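You operate a simulated robot arm through the tools that you are given. There is no shell and no other tool.

You run a simulated robot arm. Do the job below in one go: nothing can be reset, and whatever is moved stays where it is left.

## Task
Ready the tray with the blue tin and the key that the room card names.
Fine: old key first, into the stand's free hole; new key in its place; lock the stand again; tin in the cream cell.

It is judged by the outcome, as a careful person would: the job done as asked, and still so three seconds after it is handed in. It fails if anything else is knocked over, pushed out of place, dropped, spilled or broken.

## Robot
A 7-joint arm with a two-finger parallel gripper, fixed in place. Base frame: the origin is at the foot of the arm, x ahead of it, y to its left, z up. Units: mm, rad, N and s.
Its first joint turns from -2.601 to 2.601 rad. Payload 3.43 kg.
Tool frame: the origin (TCP) lies between the finger pads and is the grasp point; the fingertips stand 30 mm ahead of it; z points along the fingers, y is the line along which they close. Largest opening 94 mm; finger width 28, thickness 10; the body of the gripper, 50 by 96 mm, starts 55 mm behind the TCP.
Orientation is told as [roll, pitch, yaw] about the base's x, y, z axes, in that order, counted from this pose: with the fingers straight down and closing along the base's y, the tool's x points along the base's -x, its y along +y and its z along -z.

## Interface
- The arm moves only by the tool play_rows. Its argument "steps" is a list of rows, each an object (a shift or turn left out is 0, a gripper value left out holds the last) with "xyz": the shift along the tool's x, y, z in mm, a list of three; "rotation": the turn, a rotation vector about the tool's x, y, z in rad, a list of three; "gripper": the finger opening in mm, from 0 to 94. In form: [{"xyz": [tx, ty, tz], "rotation": [rx, ry, rz], "gripper": gripper}, ...]. A call has 1 to 20 rows; each row is the pose to reach, as a shift and turn from the pose commanded when the call began, along the tool's axes at that moment. A row lasts 0.2 s, in which the tool goes at most 50 mm and 0.15 rad; a call with a longer step from one row to the next is refused whole, and so is a gripper value outside its range. Where a pose cannot be reached the arm comes as near as it can. A force on the tool above 70 N (or 10 N above the force at the start of the call, whichever is more), or a blocked arm, ends the call early, and 0.2 s more pass. The fingers move at their own pace (about 45 mm/s each) and stop on an object; they squeeze with about 28 N. The grip force told is the motor's: it shows also when the fingers shut on nothing. Time passes only in rows, and 0.2 s behind the last, so rows that repeat a pose let the fingers close. The reply holds the time, the measured pose of the TCP, the force on the tool along the base axes, the opening and the grip force, in the units named above and with some noise, with the torque about the TCP (base axes, N m) and any sound that the robot's microphone picked up, and new pictures: "views" is both (left out), scene, wrist or none.
- Cameras (640 x 400 px; columns grow to the right, rows downward): "scene" is fixed at [400.7, 651.2, 1365.9]; the picture's right is [0.79, 0.62, 0.00], its down [0.57, -0.72, -0.40] and it looks along [-0.25, 0.31, -0.92] (base axes); focal length 320 px, centre (320, 200). "wrist" rides on the gripper at [76, 14, -102] in the tool frame; the picture's right is [-0.18, 0.98, 0.00], its down [-0.75, -0.14, -0.64] and it looks along [-0.63, -0.12, 0.77] (tool axes); focal length 243 px, centre (320, 200). There is no depth. A picture from a camera that has moved, and an enlarged one, comes with that camera's place and axes in the base frame and with its lens.
- inspect(camera, box): a new picture of the part [left, top, right, bottom] of that camera's present view, enlarged. It takes no simulated time.
- finish_job(): hands the job in; it is judged then, once.

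Nothing tells you positions but the pictures and the camera data. Unless the task says otherwise, let go and move clear before handing in.

The tools are called after "Emit:" as name(argument=value, ...) on one line, values as JSON. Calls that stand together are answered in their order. play_rows: Moves the arm, as the interface text tells. Its arguments: {"type":"object","properties":{"steps":{"type":"array","items":{"type":"object","properties":{"xyz":{"type":"array","items":{"type":"number"}},"rotation":{"type":"array","items":{"type":"number"}},"gripper":{"type":"number"}}}},"views":{"type":"string","enum":["both","scene","wrist","none"]}},"required":["steps"]} The other tools are called the same way: inspect (camera, box) takes an enlarged picture of a part of a camera's view; finish_job () hands the job in.

At the start:

```text
time: 0.0
position: [191.5, 745.9, 1056.9]
orientation: [-0.003, -0.001, 0.0]
ft_force: [-0.7, 0.8, 0.3]
wrist_torque: [0.02, 0.0, -0.03]
width: 93.7
grasp_force: 0.0
```

scene: 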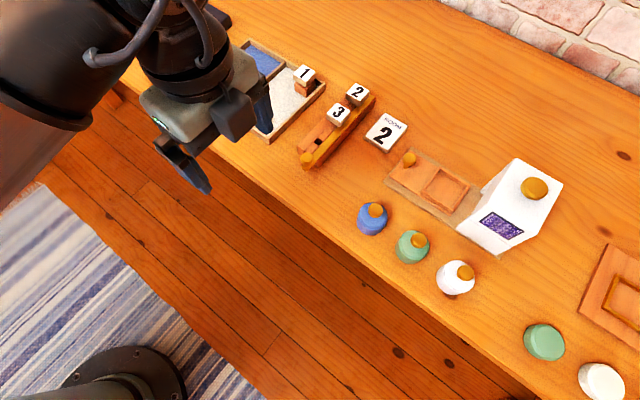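
wrist: 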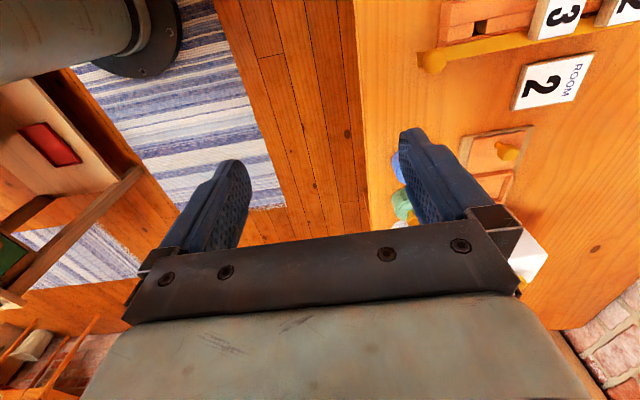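

I see a bench with a two-cell tray (blue and cream cells) holding a key "1", a key stand holding keys "2" and "3" with a yellow locking bar, a room card reading "2", and tins further along. I'll look closer before moving anything.

Emit:
inspect(camera="scene", box=[220, 30, 420, 180])

Emit:
inspect(camera="scene", box=[340, 120, 580, 300])

Emit:
inspect(camera="scene", box=[480, 230, 640, 400])

Emit:
inspect(camera="wrist", box=[380, 0, 640, 200])

```text
2.67 times, centred on (320, 105) of scene
camera zoom: at [400.7, 651.2, 1365.9], right [0.79, 0.62, 0.0], down [0.57, -0.72, -0.4], along [-0.25, 0.31, -0.92], focal length 855 px, centre (320, 453)
```

zoom: 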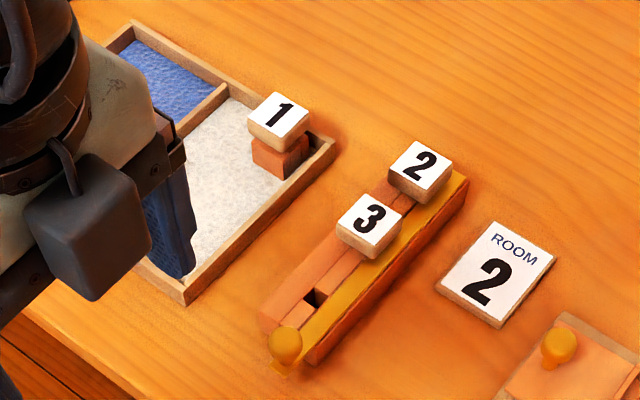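

```text
2.22 times, centred on (460, 210) of scene
camera zoom: at [400.7, 651.2, 1365.9], right [0.79, 0.62, 0.0], down [0.57, -0.72, -0.4], along [-0.25, 0.31, -0.92], focal length 712 px, centre (9, 178)
```

zoom: 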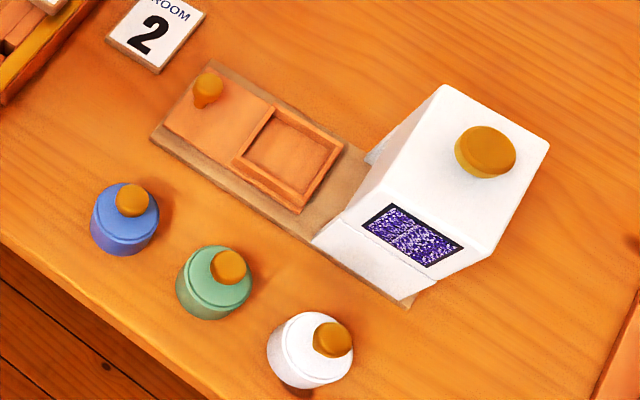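

```text
2.35 times, centred on (560, 315) of scene
camera zoom: at [400.7, 651.2, 1365.9], right [0.79, 0.62, 0.0], down [0.57, -0.72, -0.4], along [-0.25, 0.31, -0.92], focal length 754 px, centre (-245, -71)
```

zoom: 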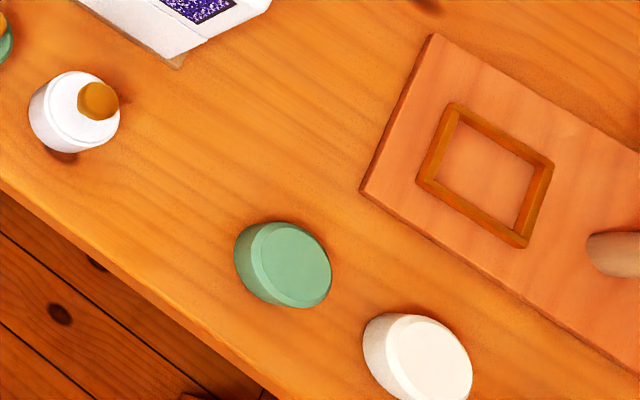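

```text
2.00 times, centred on (510, 100) of wrist
camera zoom: at [116.3, 760.4, 1159.0], right [0.18, 0.98, 0.0], down [0.75, -0.14, 0.64], along [0.63, -0.12, -0.77], focal length 485 px, centre (-60, 400)
```

zoom: 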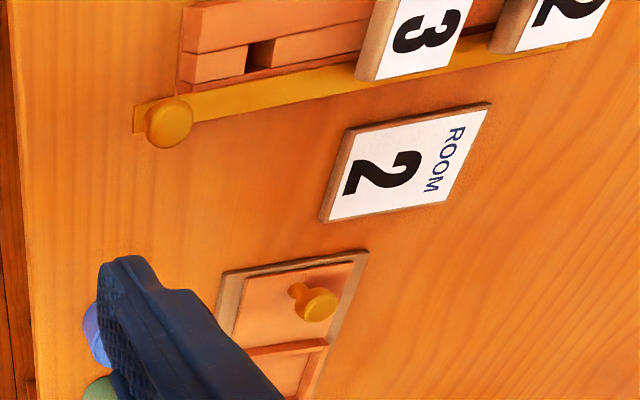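

The card says room 2, so key "2" goes in the tray and key "1" goes in the stand's free hole. The stand runs roughly along base y near x≈175 with its lock knob at about (190, 877), and the bench top is near z≈800. I'll turn the gripper 90° in place so the wrist camera looks outward over the stand and tray.

Emit:
play_rows(steps=[{"rotation": [0, 0, -0.15], "xyz": [0, 0, 0]}, {"rotation": [0, 0, -0.3]}, {"rotation": [0, 0, -0.45]}, {"rotation": [0, 0, -0.6]}, {"rotation": [0, 0, -0.75]}, {"rotation": [0, 0, -0.9]}, {"rotation": [0, 0, -1.05]}, {"rotation": [0, 0, -1.2]}, {"rotation": [0, 0, -1.35]}, {"rotation": [0, 0, -1.5]}, {"rotation": [0, 0, -1.5708]}, {"rotation": [0, 0, -1.5708]}], views="both")

```text
time: 2.6
position: [192.0, 746.2, 1055.9]
orientation: [0.0, -0.001, 1.572]
ft_force: [0.1, 0.4, 0.4]
wrist_torque: [0.02, 0.02, 0.01]
width: 93.9
grasp_force: 0.1
camera wrist: at [178.2, 670.4, 1158.7], right [-0.98, 0.18, 0.0], down [0.14, 0.75, 0.64], along [0.12, 0.63, -0.77], focal length 243 px, centre (320, 200)
```

scene: 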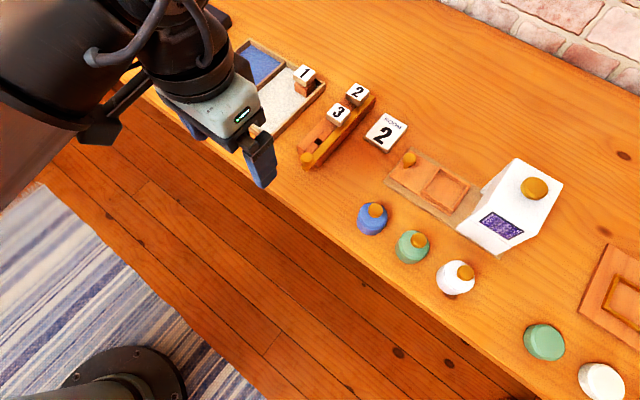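
wrist: 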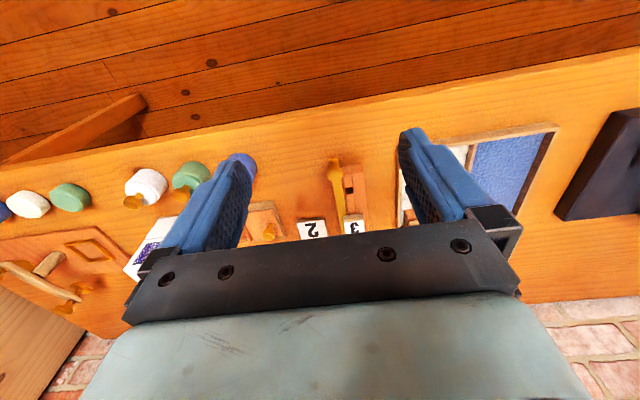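

The card reads 2, and I can now see the stand, tray and key labels beyond the fingers. I'll move outward about 150 mm at the same height to test reach and view the stand and tray from closer.

Emit:
play_rows(steps=[{"xyz": [-40, 0, 0]}, {"xyz": [-80, 0, 0]}, {"xyz": [-120, 0, 0]}, {"xyz": [-160, 0, 0]}, {"xyz": [-160, 0, 0]}], views="both")

```text
time: 3.8
position: [190.9, 905.7, 1055.4]
orientation: [0.0, 0.0, 1.571]
ft_force: [-0.2, 0.2, -0.5]
wrist_torque: [0.01, -0.02, -0.01]
width: 94.2
grasp_force: 0.1
camera wrist: at [177.9, 830.0, 1159.2], right [-0.98, 0.18, 0.0], down [0.14, 0.75, 0.64], along [0.12, 0.63, -0.77], focal length 243 px, centre (320, 200)
```

scene: 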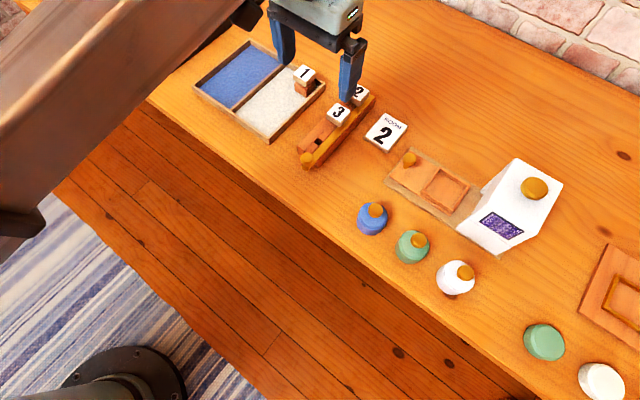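
wrist: 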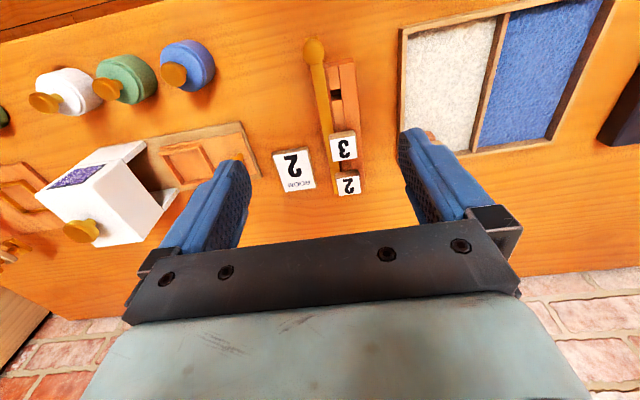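

I can now see the stand, tray and tins clearly in both views. I'll take enlarged pictures to work out positions and how the lock works.

Emit:
inspect(camera="wrist", box=[250, 20, 410, 220])

Emit:
inspect(camera="wrist", box=[380, 0, 620, 170])

Emit:
inspect(camera="scene", box=[280, 60, 400, 180])

Emit:
inspect(camera="scene", box=[180, 30, 340, 150])

Emit:
inspect(camera="wrist", box=[0, 20, 260, 260])

```text
2.00 times, centred on (330, 120) of wrist
camera zoom: at [177.9, 830.0, 1159.2], right [-0.98, 0.18, 0.0], down [0.14, 0.75, 0.64], along [0.12, 0.63, -0.77], focal length 485 px, centre (300, 360)
```

zoom: 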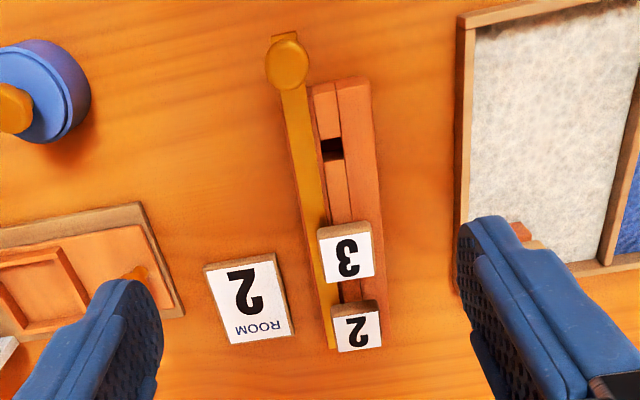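

```text
2.35 times, centred on (500, 85) of wrist
camera zoom: at [177.9, 830.0, 1159.2], right [-0.98, 0.18, 0.0], down [0.14, 0.75, 0.64], along [0.12, 0.63, -0.77], focal length 571 px, centre (-104, 471)
```

zoom: 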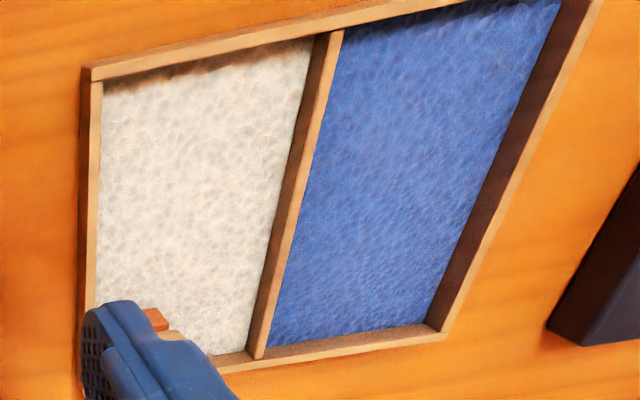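

```text
3.33 times, centred on (340, 120) of scene
camera zoom: at [400.7, 651.2, 1365.9], right [0.79, 0.62, 0.0], down [0.57, -0.72, -0.4], along [-0.25, 0.31, -0.92], focal length 1068 px, centre (253, 467)
```

zoom: 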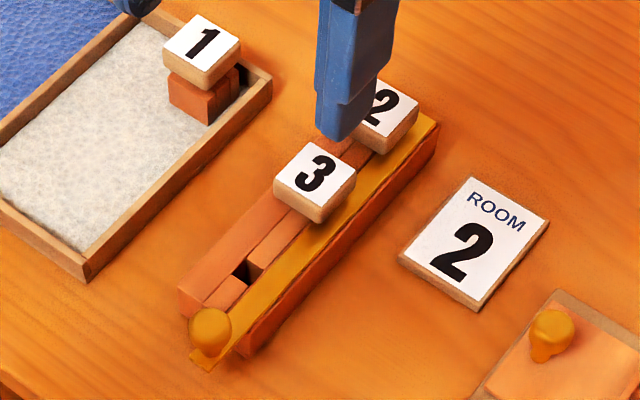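

```text
3.33 times, centred on (260, 90) of scene
camera zoom: at [400.7, 651.2, 1365.9], right [0.79, 0.62, 0.0], down [0.57, -0.72, -0.4], along [-0.25, 0.31, -0.92], focal length 1068 px, centre (520, 567)
```

zoom: 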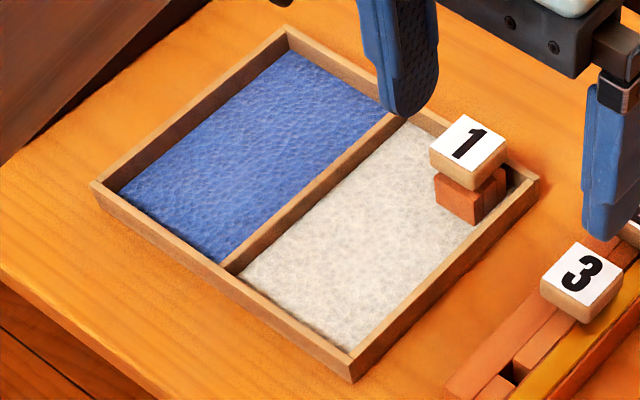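

```text
1.67 times, centred on (130, 140) of wrist
camera zoom: at [177.9, 830.0, 1159.2], right [-0.98, 0.18, 0.0], down [0.14, 0.75, 0.64], along [0.12, 0.63, -0.77], focal length 404 px, centre (637, 300)
```

zoom: 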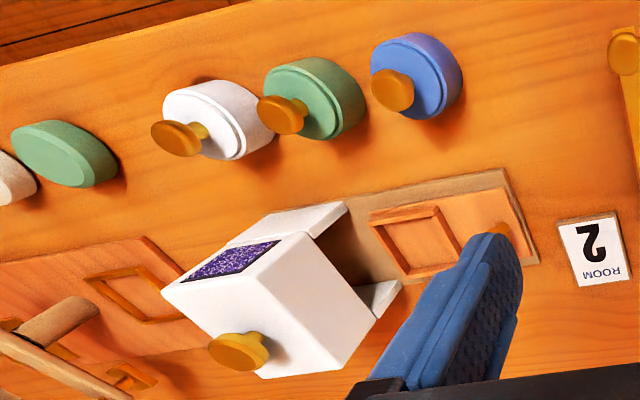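

The holes are at about y=928 (free), 992 (key 3) and 1057 (key 2), all near x=175, with key tops near z=860 and the lock knob near (193, 873). I'll go lower over the stand to see how the yellow bar holds the keys.

Emit:
play_rows(steps=[{"xyz": [-20, 5, 30]}, {"xyz": [-40, 13, 65]}, {"xyz": [-45, 13, 95]}, {"xyz": [-45, 13, 95]}], views="both")

Emit:
inspect(camera="wrist", box=[240, 20, 400, 220])

Emit:
inspect(camera="scene", box=[290, 90, 370, 180])

```text
time: 4.8
position: [177.7, 951.2, 961.9]
orientation: [0.0, 0.0, 1.571]
ft_force: [-0.4, -0.5, 0.3]
wrist_torque: [0.0, 0.01, 0.01]
width: 94.0
grasp_force: 0.0
camera wrist: at [163.7, 875.2, 1064.3], right [-0.98, 0.18, 0.0], down [0.14, 0.75, 0.64], along [0.12, 0.63, -0.77], focal length 243 px, centre (320, 200)
```

scene: 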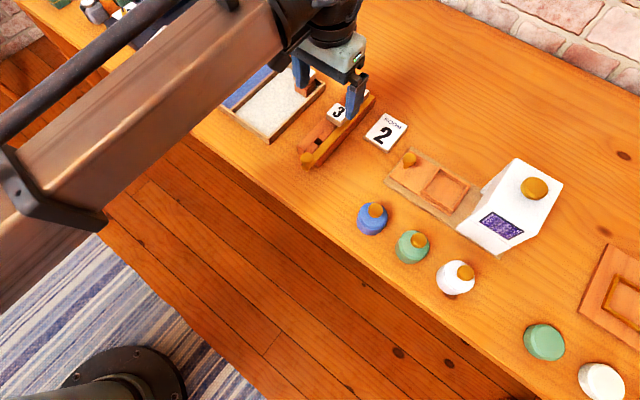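
wrist: 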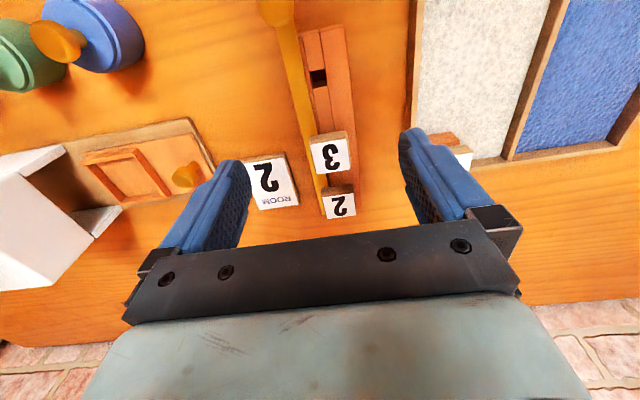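

```text
2.00 times, centred on (320, 120) of wrist
camera zoom: at [163.7, 875.2, 1064.3], right [-0.98, 0.18, 0.0], down [0.14, 0.75, 0.64], along [0.12, 0.63, -0.77], focal length 485 px, centre (320, 360)
```

zoom: 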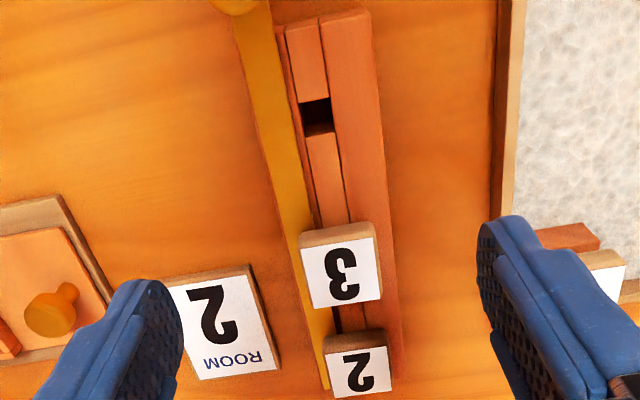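

```text
4.44 times, centred on (330, 135) of scene
camera zoom: at [400.7, 651.2, 1365.9], right [0.79, 0.62, 0.0], down [0.57, -0.72, -0.4], along [-0.25, 0.31, -0.92], focal length 1424 px, centre (276, 489)
```

zoom: 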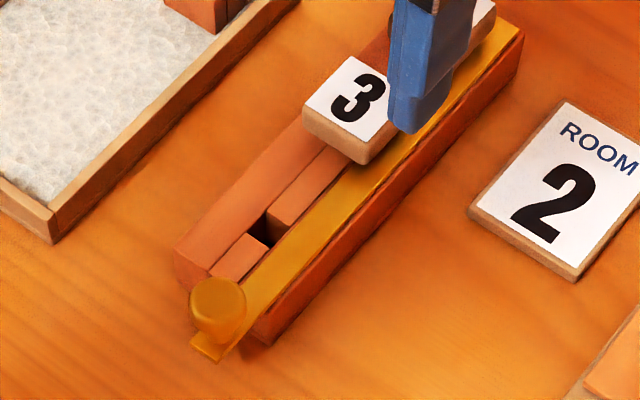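

The bar lies flat on the +x side of the stand, under the key caps, with its knob at the near end. I'll back off, tilt the gripper outward and look along the stand from the front to see how the bar engages the keys.

Emit:
play_rows(steps=[{"xyz": [30, 0, 0], "rotation": [0, -0.15, 0]}, {"xyz": [60, 0, 0], "rotation": [0, -0.3, 0]}, {"xyz": [91, 0, 15], "rotation": [0, -0.45, 0]}, {"xyz": [100, 0, 40], "rotation": [0, -0.6, 0]}, {"xyz": [100, 0, 65], "rotation": [0, -0.6, 0]}, {"xyz": [100, 0, 65], "rotation": [0, -0.6, 0]}], views="both")

Emit:
inspect(camera="wrist", box=[220, 40, 420, 220])

```text
time: 6.2
position: [177.4, 852.2, 898.3]
orientation: [0.0, -0.602, 1.57]
ft_force: [0.1, 0.4, -0.7]
wrist_torque: [-0.03, 0.0, 0.04]
width: 93.9
grasp_force: 0.1
camera wrist: at [163.4, 729.9, 938.7], right [-0.98, 0.15, 0.1], down [0.14, 0.26, 0.96], along [0.12, 0.95, -0.28], focal length 243 px, centre (320, 200)
```

scene: 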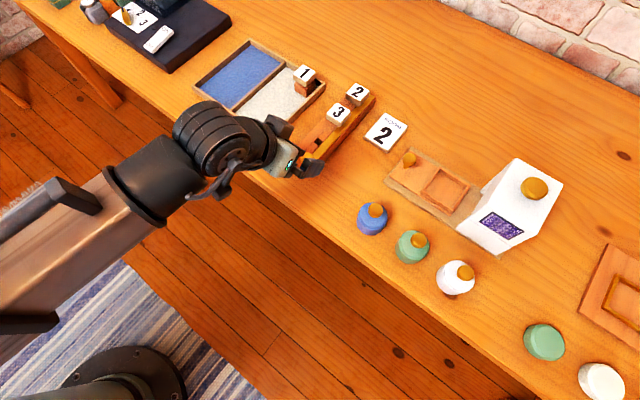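
wrist: 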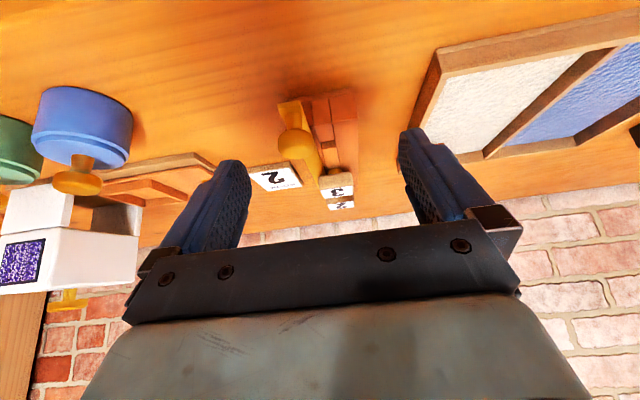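

```text
2.22 times, centred on (320, 130) of wrist
camera zoom: at [163.4, 729.9, 938.7], right [-0.98, 0.15, 0.1], down [0.14, 0.26, 0.96], along [0.12, 0.95, -0.28], focal length 539 px, centre (320, 356)
```

zoom: 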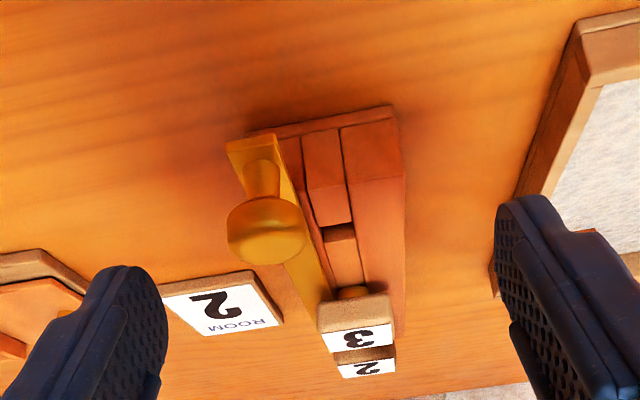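

There's a dark panel with labels at the top left that the arm hid before. I'll look at it, and at the stand and tray now that the arm is out of the way.

Emit:
inspect(camera="scene", box=[0, 0, 240, 90])

Emit:
inspect(camera="scene", box=[270, 50, 400, 180])

Emit:
inspect(camera="wrist", box=[270, 80, 370, 220])

```text
2.67 times, centred on (120, 45) of scene
camera zoom: at [400.7, 651.2, 1365.9], right [0.79, 0.62, 0.0], down [0.57, -0.72, -0.4], along [-0.25, 0.31, -0.92], focal length 855 px, centre (853, 613)
```

zoom: 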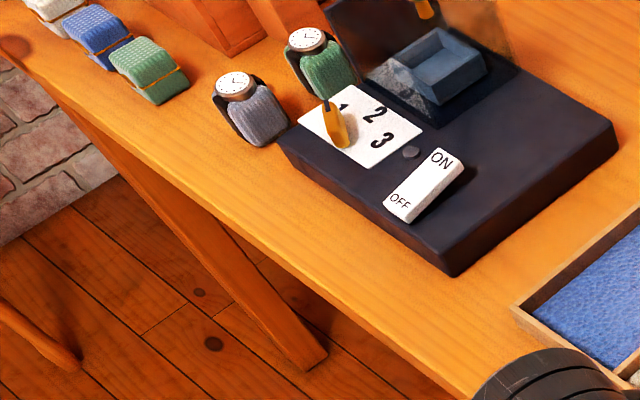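

```text
3.08 times, centred on (335, 115) of scene
camera zoom: at [400.7, 651.2, 1365.9], right [0.79, 0.62, 0.0], down [0.57, -0.72, -0.4], along [-0.25, 0.31, -0.92], focal length 986 px, centre (274, 462)
```

zoom: 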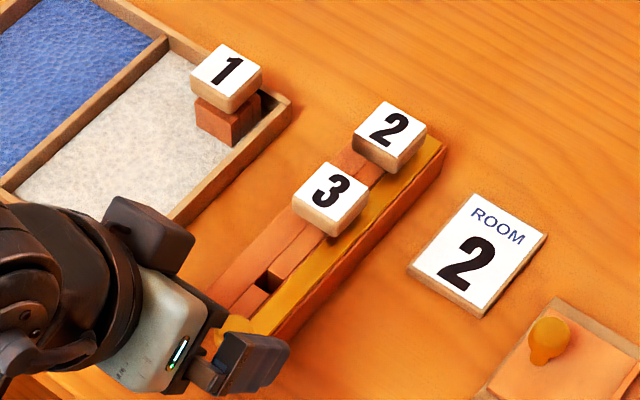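

```text
2.86 times, centred on (320, 150) of wrist
camera zoom: at [163.4, 729.9, 938.7], right [-0.98, 0.15, 0.1], down [0.14, 0.26, 0.96], along [0.12, 0.95, -0.28], focal length 693 px, centre (320, 343)
```

zoom: 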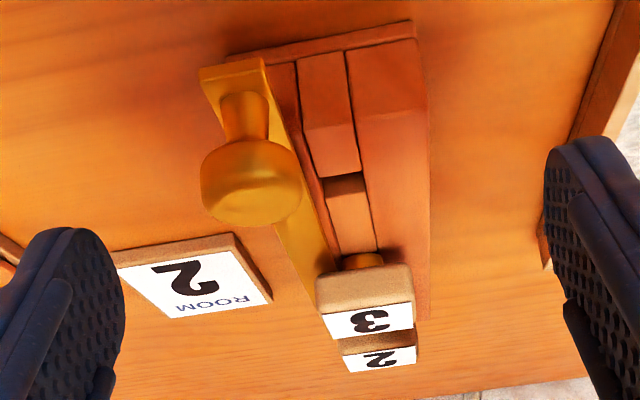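

The lock knob head is about (193, 875, 855), roughly 23 mm across and 26 mm tall on the bar. I'll bring the gripper upright above it, narrowed, and check alignment before going down.

Emit:
play_rows(steps=[{"xyz": [-18, -8, -7], "rotation": [0, 0.15, 0], "gripper": 60}, {"xyz": [-36.7, -16.1, -13.2], "rotation": [0, 0.3, 0]}, {"xyz": [-36.7, -16.1, -13.2], "rotation": [0, 0.45, 0]}, {"xyz": [-36.7, -16.1, -13.2], "rotation": [0, 0.602, 0]}, {"xyz": [-36.7, -16.1, -13.2], "rotation": [0, 0.602, 0]}], views="both")

Emit:
inspect(camera="wrist", box=[200, 60, 440, 240])

Emit:
inspect(camera="scene", box=[270, 90, 370, 190])

```text
refused: row 4 steps farther than a row can; nothing moved
```

```text
2.22 times, centred on (320, 150) of wrist
camera zoom: at [163.4, 729.9, 938.7], right [-0.98, 0.15, 0.1], down [0.14, 0.26, 0.96], along [0.12, 0.95, -0.28], focal length 539 px, centre (320, 311)
```

zoom: 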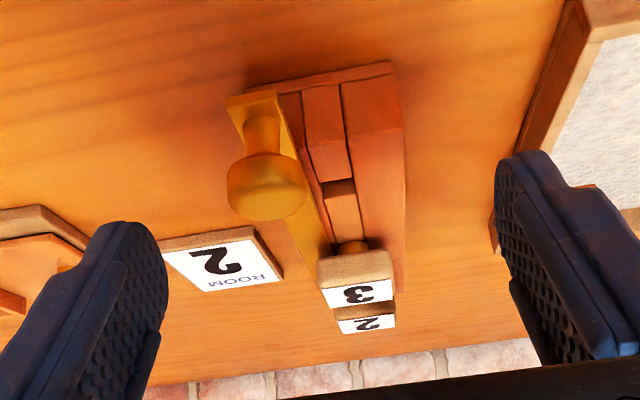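

```text
4.00 times, centred on (320, 140) of scene
camera zoom: at [400.7, 651.2, 1365.9], right [0.79, 0.62, 0.0], down [0.57, -0.72, -0.4], along [-0.25, 0.31, -0.92], focal length 1282 px, centre (320, 440)
```

zoom: 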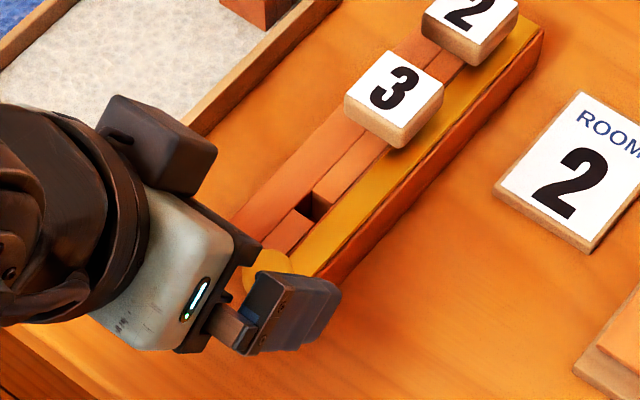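

The last rotation step was just over the per-row limit and nothing moved. I'll resend it with smaller turns.

Emit:
play_rows(steps=[{"xyz": [-18, -8, -7], "rotation": [0, 0.12, 0], "gripper": 60}, {"xyz": [-36.7, -16.1, -13.2], "rotation": [0, 0.24, 0]}, {"xyz": [-36.7, -16.1, -13.2], "rotation": [0, 0.36, 0]}, {"xyz": [-36.7, -16.1, -13.2], "rotation": [0, 0.48, 0]}, {"xyz": [-36.7, -16.1, -13.2], "rotation": [0, 0.6, 0]}, {"xyz": [-36.7, -16.1, -13.2], "rotation": [0, 0.6, 0]}], views="both")

Emit:
inspect(camera="wrist", box=[200, 60, 440, 240])

Emit:
inspect(camera="scene", box=[270, 90, 370, 190])

```text
time: 7.6
position: [194.6, 873.7, 929.1]
orientation: [0.001, 0.003, 1.571]
ft_force: [0.1, 0.0, -0.5]
wrist_torque: [-0.01, 0.01, 0.0]
width: 60.1
grasp_force: 0.0
camera wrist: at [181.2, 798.0, 1031.6], right [-0.98, 0.18, 0.0], down [0.14, 0.75, 0.64], along [0.12, 0.63, -0.77], focal length 243 px, centre (320, 200)
```

scene: 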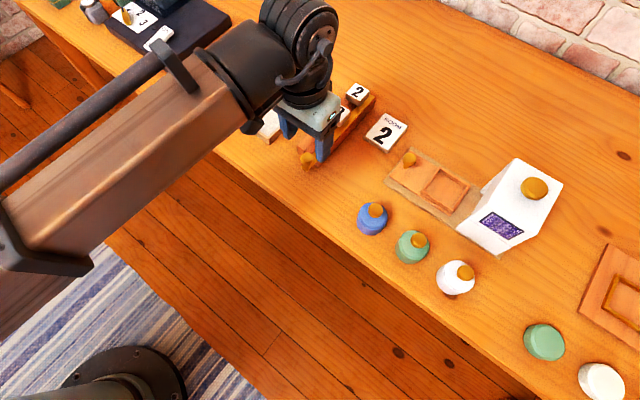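
wrist: 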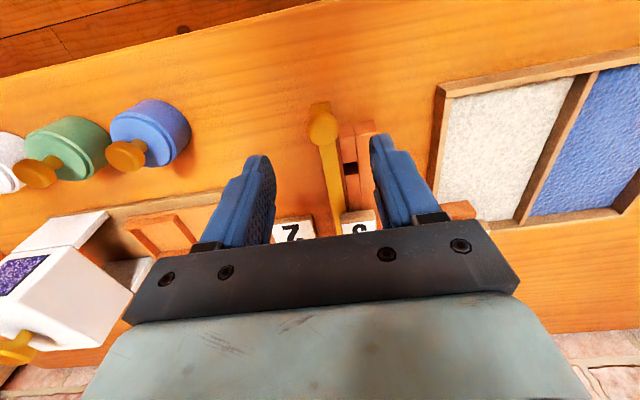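

```text
2.22 times, centred on (320, 150) of wrist
camera zoom: at [181.2, 798.0, 1031.6], right [-0.98, 0.18, 0.0], down [0.14, 0.75, 0.64], along [0.12, 0.63, -0.77], focal length 539 px, centre (320, 311)
```

zoom: 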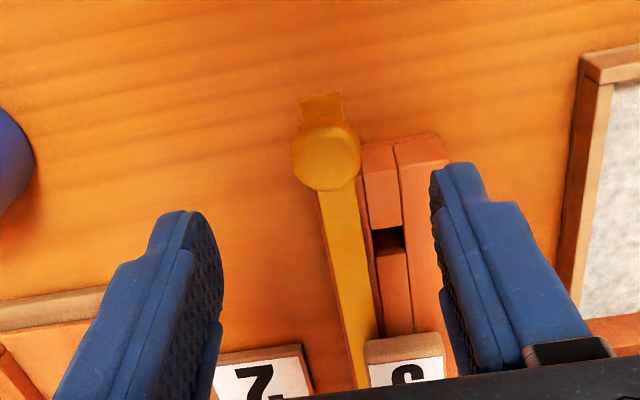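

```text
4.00 times, centred on (320, 140) of scene
camera zoom: at [400.7, 651.2, 1365.9], right [0.79, 0.62, 0.0], down [0.57, -0.72, -0.4], along [-0.25, 0.31, -0.92], focal length 1282 px, centre (320, 440)
```

zoom: 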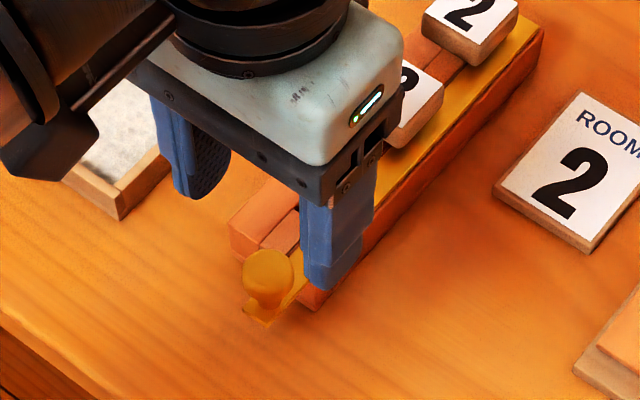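

The knob is centred between the fingers at about (193, 873). I'll go down so the tips stay just above the bar, then close on the knob.

Emit:
play_rows(steps=[{"xyz": [0, 1, 20]}, {"xyz": [0, 1, 40]}, {"xyz": [0, 1, 55]}, {"xyz": [0, 1, 55], "gripper": 15}, {"xyz": [0, 1, 55], "gripper": 15}, {"xyz": [0, 1, 55], "gripper": 15}], views="both")

Emit:
inspect(camera="wrist", box=[200, 60, 440, 240])

Emit:
inspect(camera="scene", box=[270, 90, 370, 190])

```text
time: 9.0
position: [192.1, 874.9, 872.1]
orientation: [0.002, 0.001, 1.572]
ft_force: [-13.5, -0.5, -4.3]
wrist_torque: [0.19, 0.3, 0.01]
width: 23.8
grasp_force: 30.7
camera wrist: at [179.6, 798.5, 975.8], right [-0.98, 0.18, 0.0], down [0.14, 0.75, 0.64], along [0.12, 0.63, -0.77], focal length 243 px, centre (320, 200)
```

scene: 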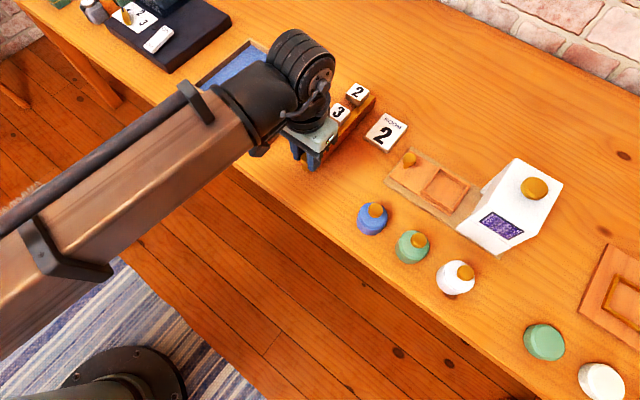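
wrist: 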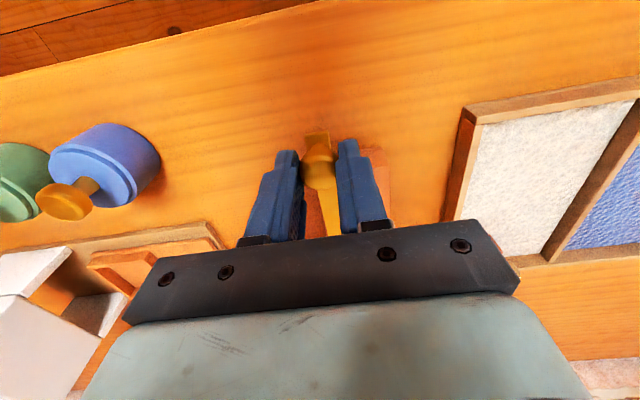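

```text
2.22 times, centred on (320, 150) of wrist
camera zoom: at [179.6, 798.5, 975.8], right [-0.98, 0.18, 0.0], down [0.14, 0.75, 0.64], along [0.12, 0.63, -0.77], focal length 539 px, centre (320, 311)
```

zoom: 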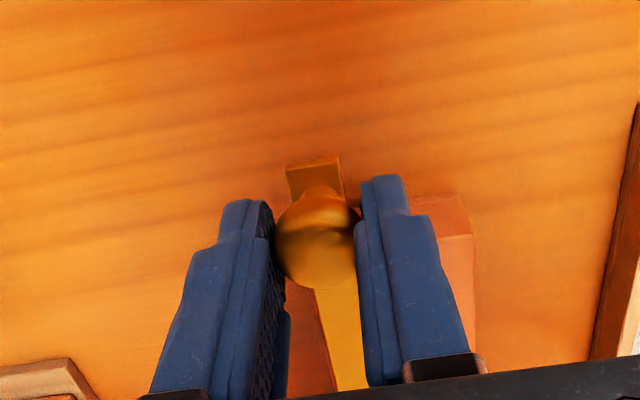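

```text
4.00 times, centred on (320, 140) of scene
camera zoom: at [400.7, 651.2, 1365.9], right [0.79, 0.62, 0.0], down [0.57, -0.72, -0.4], along [-0.25, 0.31, -0.92], focal length 1282 px, centre (320, 440)
```

zoom: 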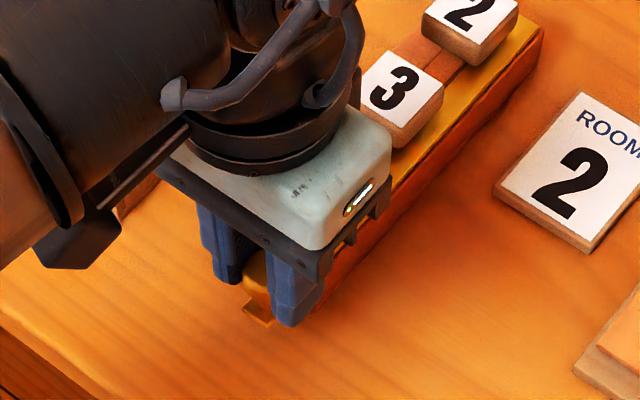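

The knob is held, 23.8 mm wide, with a slight sideways load because I'm about 1.5 mm off in x. I'll relieve that and pull gently toward the robot, watching the forces.

Emit:
play_rows(steps=[{"xyz": [0, 1.5, 0]}, {"xyz": [2, 1.5, 0]}, {"xyz": [4, 1.5, 0]}, {"xyz": [6, 1.5, 0]}], views="scene")

Emit:
inspect(camera="scene", box=[270, 70, 390, 190])

```text
time: 10.0
position: [193.2, 867.2, 872.5]
orientation: [-0.001, 0.001, 1.571]
ft_force: [-9.0, 0.0, 0.4]
wrist_torque: [0.0, 0.15, -0.02]
width: 23.1
grasp_force: 44.9
```

scene: 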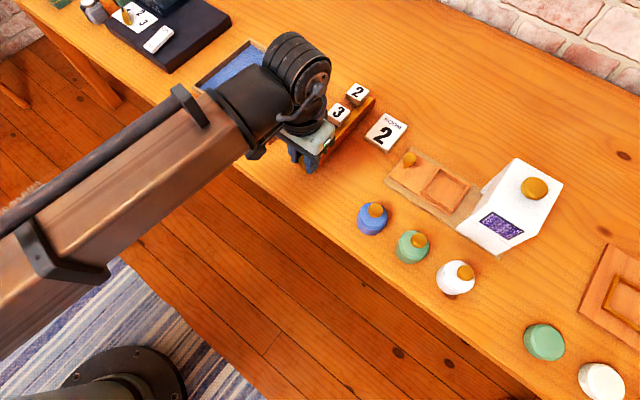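

```text
3.33 times, centred on (330, 130) of scene
camera zoom: at [400.7, 651.2, 1365.9], right [0.79, 0.62, 0.0], down [0.57, -0.72, -0.4], along [-0.25, 0.31, -0.92], focal length 1068 px, centre (287, 433)
```

zoom: 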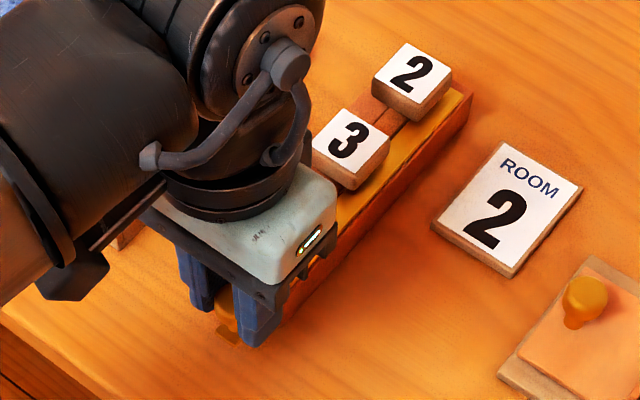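

The bar slides freely toward the robot, and its far end has drawn back about 7 mm. I'll keep pulling in small steps.

Emit:
play_rows(steps=[{"xyz": [3, 0, 0]}, {"xyz": [6, 0, 0]}, {"xyz": [9, 0, 0]}, {"xyz": [12, 0, 0]}], views="scene")

Emit:
inspect(camera="scene", box=[270, 70, 390, 190])

```text
time: 11.0
position: [192.9, 856.6, 872.3]
orientation: [-0.001, 0.001, 1.571]
ft_force: [-4.2, -0.9, 0.8]
wrist_torque: [0.38, 0.09, 0.03]
width: 23.6
grasp_force: 44.8
```

scene: 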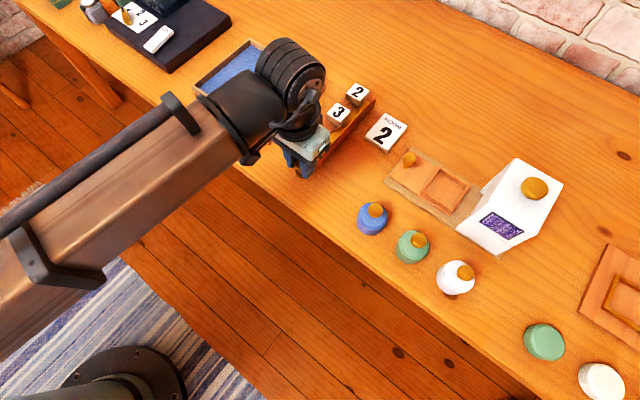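

```text
3.33 times, centred on (330, 130) of scene
camera zoom: at [400.7, 651.2, 1365.9], right [0.79, 0.62, 0.0], down [0.57, -0.72, -0.4], along [-0.25, 0.31, -0.92], focal length 1068 px, centre (287, 433)
```

zoom: 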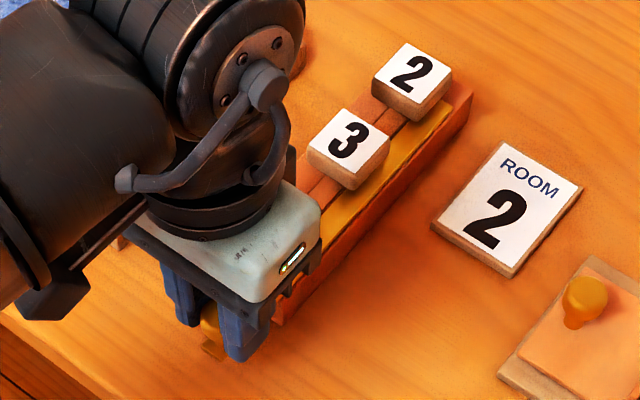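

Still sliding with almost no force, and the bar has moved about 18 mm. I'll continue carefully, looking for a stop or a click.

Emit:
play_rows(steps=[{"xyz": [2, 0, 0]}, {"xyz": [4, 0, 0]}, {"xyz": [6, 0, 0]}, {"xyz": [8, 0, 0]}], views="scene")

Emit:
inspect(camera="scene", box=[270, 70, 390, 190])

```text
time: 12.0
position: [194.0, 848.9, 873.6]
orientation: [0.0, -0.001, 1.571]
ft_force: [-2.0, 0.7, -7.6]
wrist_torque: [0.8, -0.06, -0.03]
width: 23.3
grasp_force: 44.8
```

scene: 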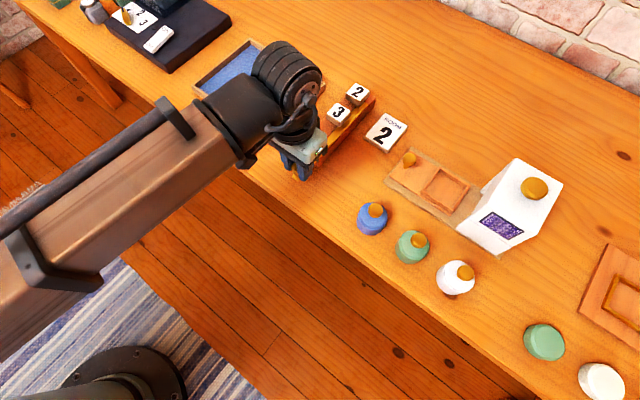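

```text
3.33 times, centred on (330, 130) of scene
camera zoom: at [400.7, 651.2, 1365.9], right [0.79, 0.62, 0.0], down [0.57, -0.72, -0.4], along [-0.25, 0.31, -0.92], focal length 1068 px, centre (287, 433)
```

zoom: 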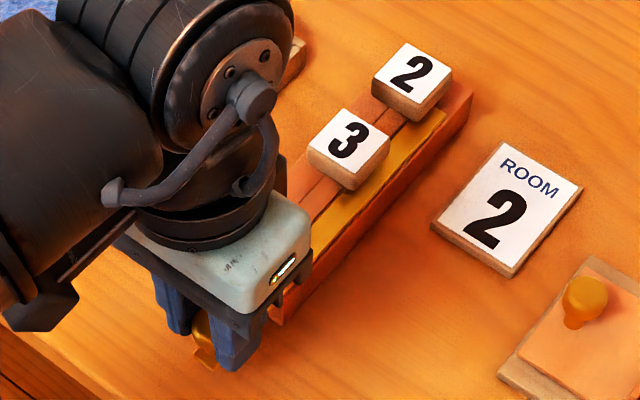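

The bar is out about 26 mm with no clear stop yet. I'll pull a bit more in 2 mm steps, watching the force.

Emit:
play_rows(steps=[{"xyz": [2, 0, 0]}, {"xyz": [4, 0, 0]}, {"xyz": [6, 0, 0]}, {"xyz": [6, 0, 0]}], views="both")

Emit:
inspect(camera="scene", box=[290, 70, 390, 170])

Emit:
inspect(camera="wrist", box=[220, 80, 420, 240])

```text
time: 13.0
position: [192.0, 841.4, 872.5]
orientation: [0.001, 0.0, 1.57]
ft_force: [-1.7, -0.7, -7.7]
wrist_torque: [0.15, 0.02, 0.03]
width: 23.3
grasp_force: 45.3
camera wrist: at [179.1, 765.7, 975.8], right [-0.98, 0.18, 0.0], down [0.14, 0.75, 0.64], along [0.12, 0.63, -0.77], focal length 243 px, centre (320, 200)
```

scene: 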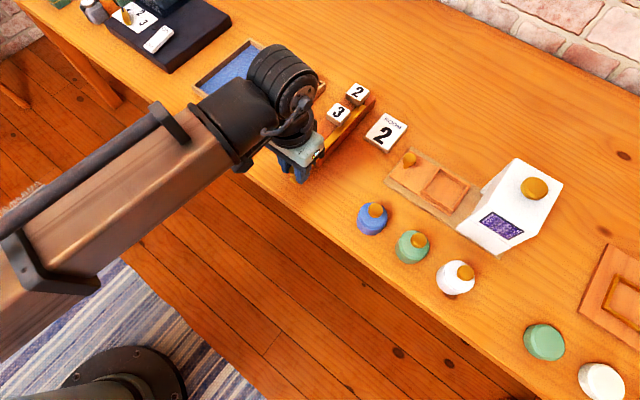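
wrist: 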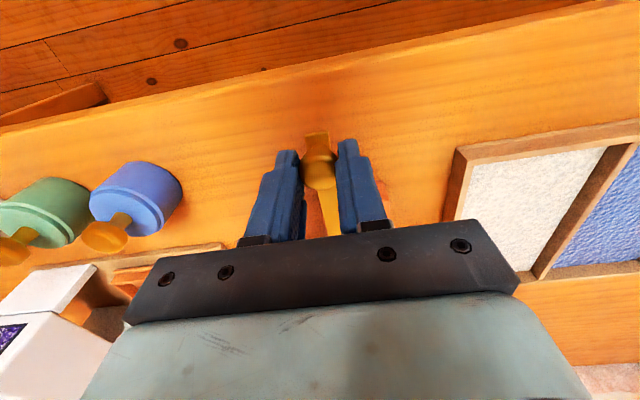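

```text
4.00 times, centred on (340, 120) of scene
camera zoom: at [400.7, 651.2, 1365.9], right [0.79, 0.62, 0.0], down [0.57, -0.72, -0.4], along [-0.25, 0.31, -0.92], focal length 1282 px, centre (240, 520)
```

zoom: 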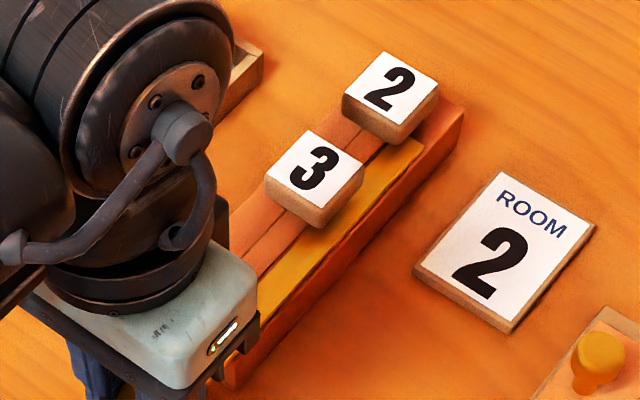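

```text
2.50 times, centred on (320, 160) of wrist
camera zoom: at [179.1, 765.7, 975.8], right [-0.98, 0.18, 0.0], down [0.14, 0.75, 0.64], along [0.12, 0.63, -0.77], focal length 606 px, centre (320, 300)
```

zoom: 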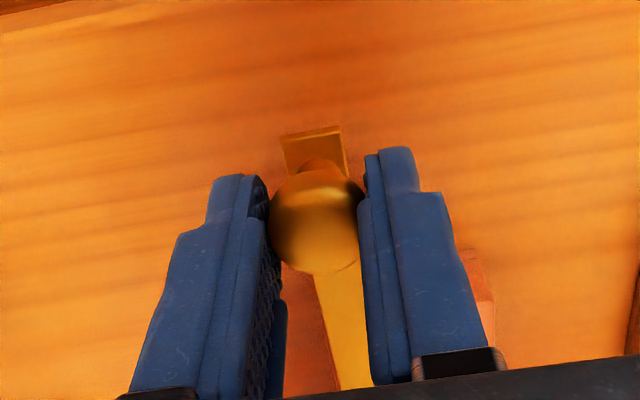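

The bar's far end is now near y≈1059, still with no stop. I'll pull on in small steps, checking the far end each time.

Emit:
play_rows(steps=[{"xyz": [2, 0, 0]}, {"xyz": [4, 0, 0]}, {"xyz": [6, 0, 0]}, {"xyz": [8, 0, 0]}, {"xyz": [8, 0, 0]}], views="scene")

Emit:
inspect(camera="scene", box=[270, 70, 390, 190])

```text
time: 14.2
position: [192.7, 837.3, 872.6]
orientation: [-0.002, -0.01, 1.572]
ft_force: [-5.1, 37.2, -3.3]
wrist_torque: [0.71, 0.12, 0.03]
width: 23.9
grasp_force: 45.0
```

scene: 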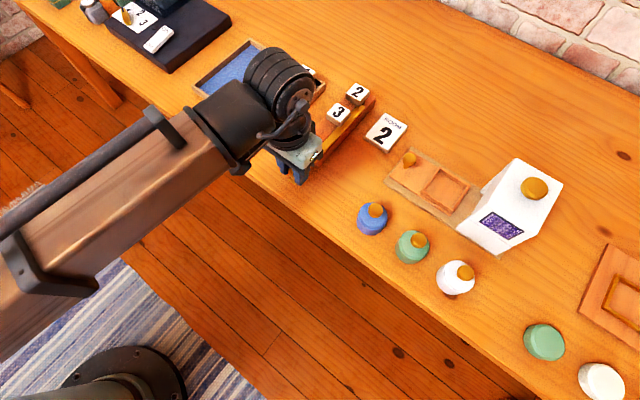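

```text
3.33 times, centred on (330, 130) of scene
camera zoom: at [400.7, 651.2, 1365.9], right [0.79, 0.62, 0.0], down [0.57, -0.72, -0.4], along [-0.25, 0.31, -0.92], focal length 1068 px, centre (287, 433)
```

zoom: 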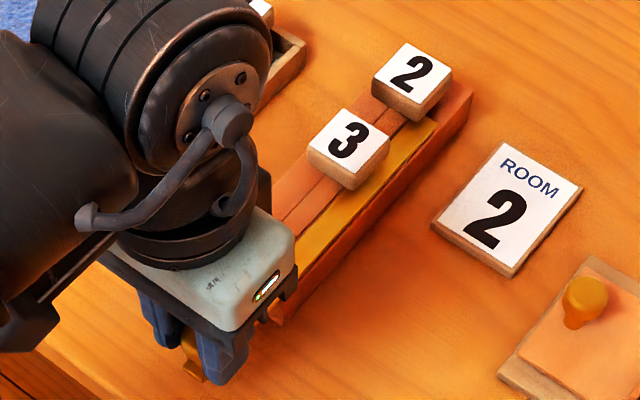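

The bar hit its end stop at about 36 mm of travel (37 N at y≈837), so the stand should be unlocked. I'll relieve the pull, release the knob and rise.

Emit:
play_rows(steps=[{"xyz": [-3.5, 0, 0]}, {"xyz": [-3.5, 0, 0], "gripper": 50}, {"xyz": [-3.5, 0, 0], "gripper": 50}, {"xyz": [-3.5, 0, -30]}, {"xyz": [-3.5, 0, -70]}, {"xyz": [-3.5, 0, -100]}, {"xyz": [-3.5, 0, -100]}], views="both")

Emit:
inspect(camera="wrist", box=[240, 60, 440, 240])

```text
time: 15.8
position: [192.1, 838.0, 972.6]
orientation: [0.0, 0.0, 1.57]
ft_force: [-0.2, -0.9, 0.7]
wrist_torque: [0.01, -0.02, 0.01]
width: 50.2
grasp_force: 0.1
camera wrist: at [177.7, 761.4, 1075.6], right [-0.98, 0.18, 0.0], down [0.14, 0.75, 0.64], along [0.12, 0.63, -0.77], focal length 243 px, centre (320, 200)
```

scene: 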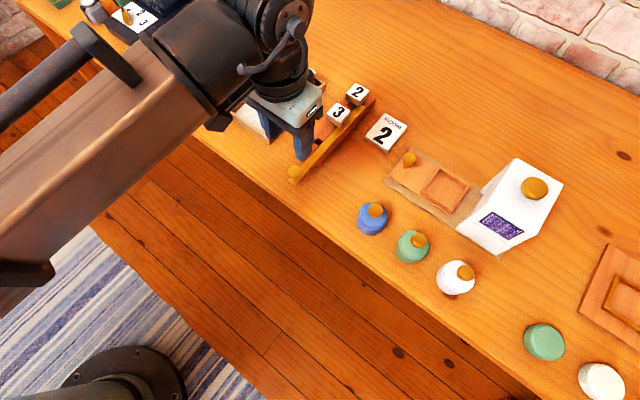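
wrist: 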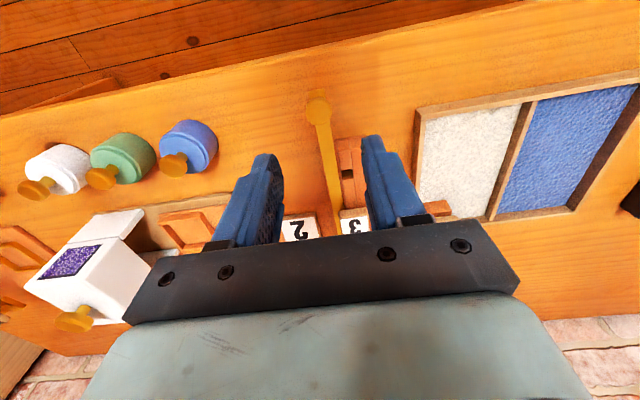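

```text
2.22 times, centred on (340, 150) of wrist
camera zoom: at [177.7, 761.4, 1075.6], right [-0.98, 0.18, 0.0], down [0.14, 0.75, 0.64], along [0.12, 0.63, -0.77], focal length 539 px, centre (276, 311)
```

zoom: 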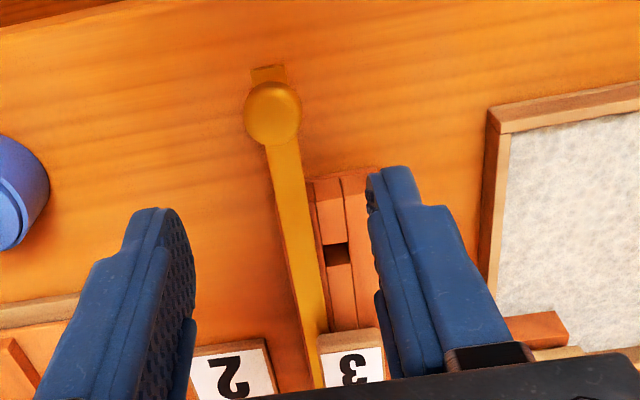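

The bar has stayed out. Next I'll move over the tray to look at key 1 and its socket before gripping.

Emit:
play_rows(steps=[{"xyz": [-20, 30, 0], "gripper": 70}, {"xyz": [-45, 65, 0]}, {"xyz": [-75, 95, 0]}, {"xyz": [-102, 117, 0]}, {"xyz": [-102, 117, 0]}], views="both")

Emit:
inspect(camera="wrist", box=[220, 60, 440, 240])

Emit:
inspect(camera="scene", box=[270, 40, 390, 190])

```text
time: 17.0
position: [73.8, 939.5, 971.4]
orientation: [-0.001, 0.0, 1.57]
ft_force: [-0.2, -0.6, 0.0]
wrist_torque: [-0.01, 0.01, 0.02]
width: 70.1
grasp_force: 0.1
camera wrist: at [60.4, 863.2, 1074.0], right [-0.98, 0.18, 0.0], down [0.14, 0.75, 0.64], along [0.12, 0.63, -0.77], focal length 243 px, centre (320, 200)
```

scene: 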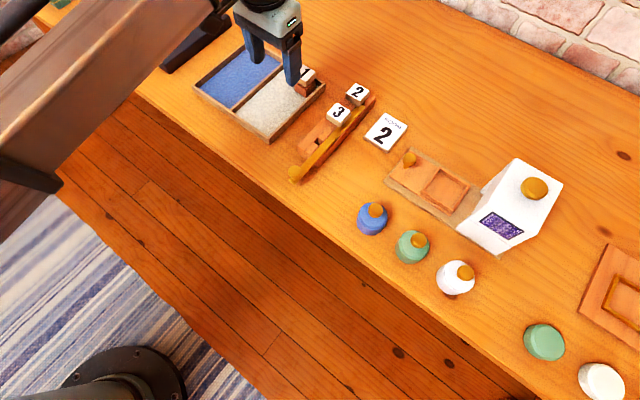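
wrist: 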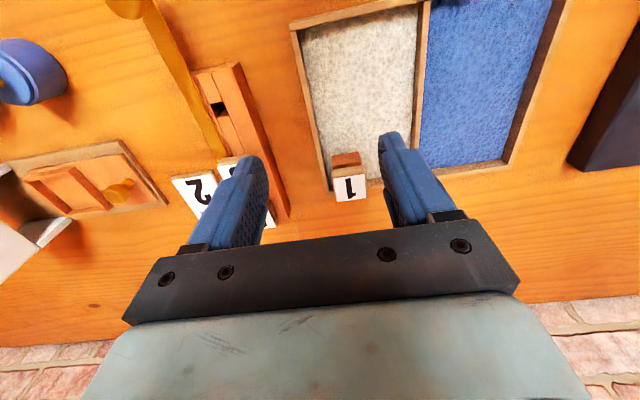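

```text
2.22 times, centred on (330, 150) of wrist
camera zoom: at [60.4, 863.2, 1074.0], right [-0.98, 0.18, 0.0], down [0.14, 0.75, 0.64], along [0.12, 0.63, -0.77], focal length 539 px, centre (298, 311)
```

zoom: 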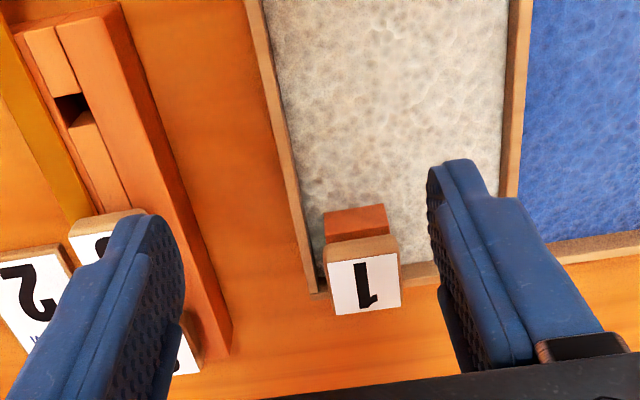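

```text
2.67 times, centred on (330, 115) of scene
camera zoom: at [400.7, 651.2, 1365.9], right [0.79, 0.62, 0.0], down [0.57, -0.72, -0.4], along [-0.25, 0.31, -0.92], focal length 855 px, centre (293, 427)
```

zoom: 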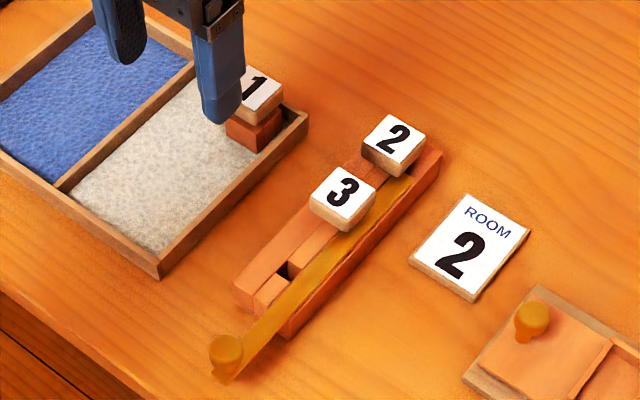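

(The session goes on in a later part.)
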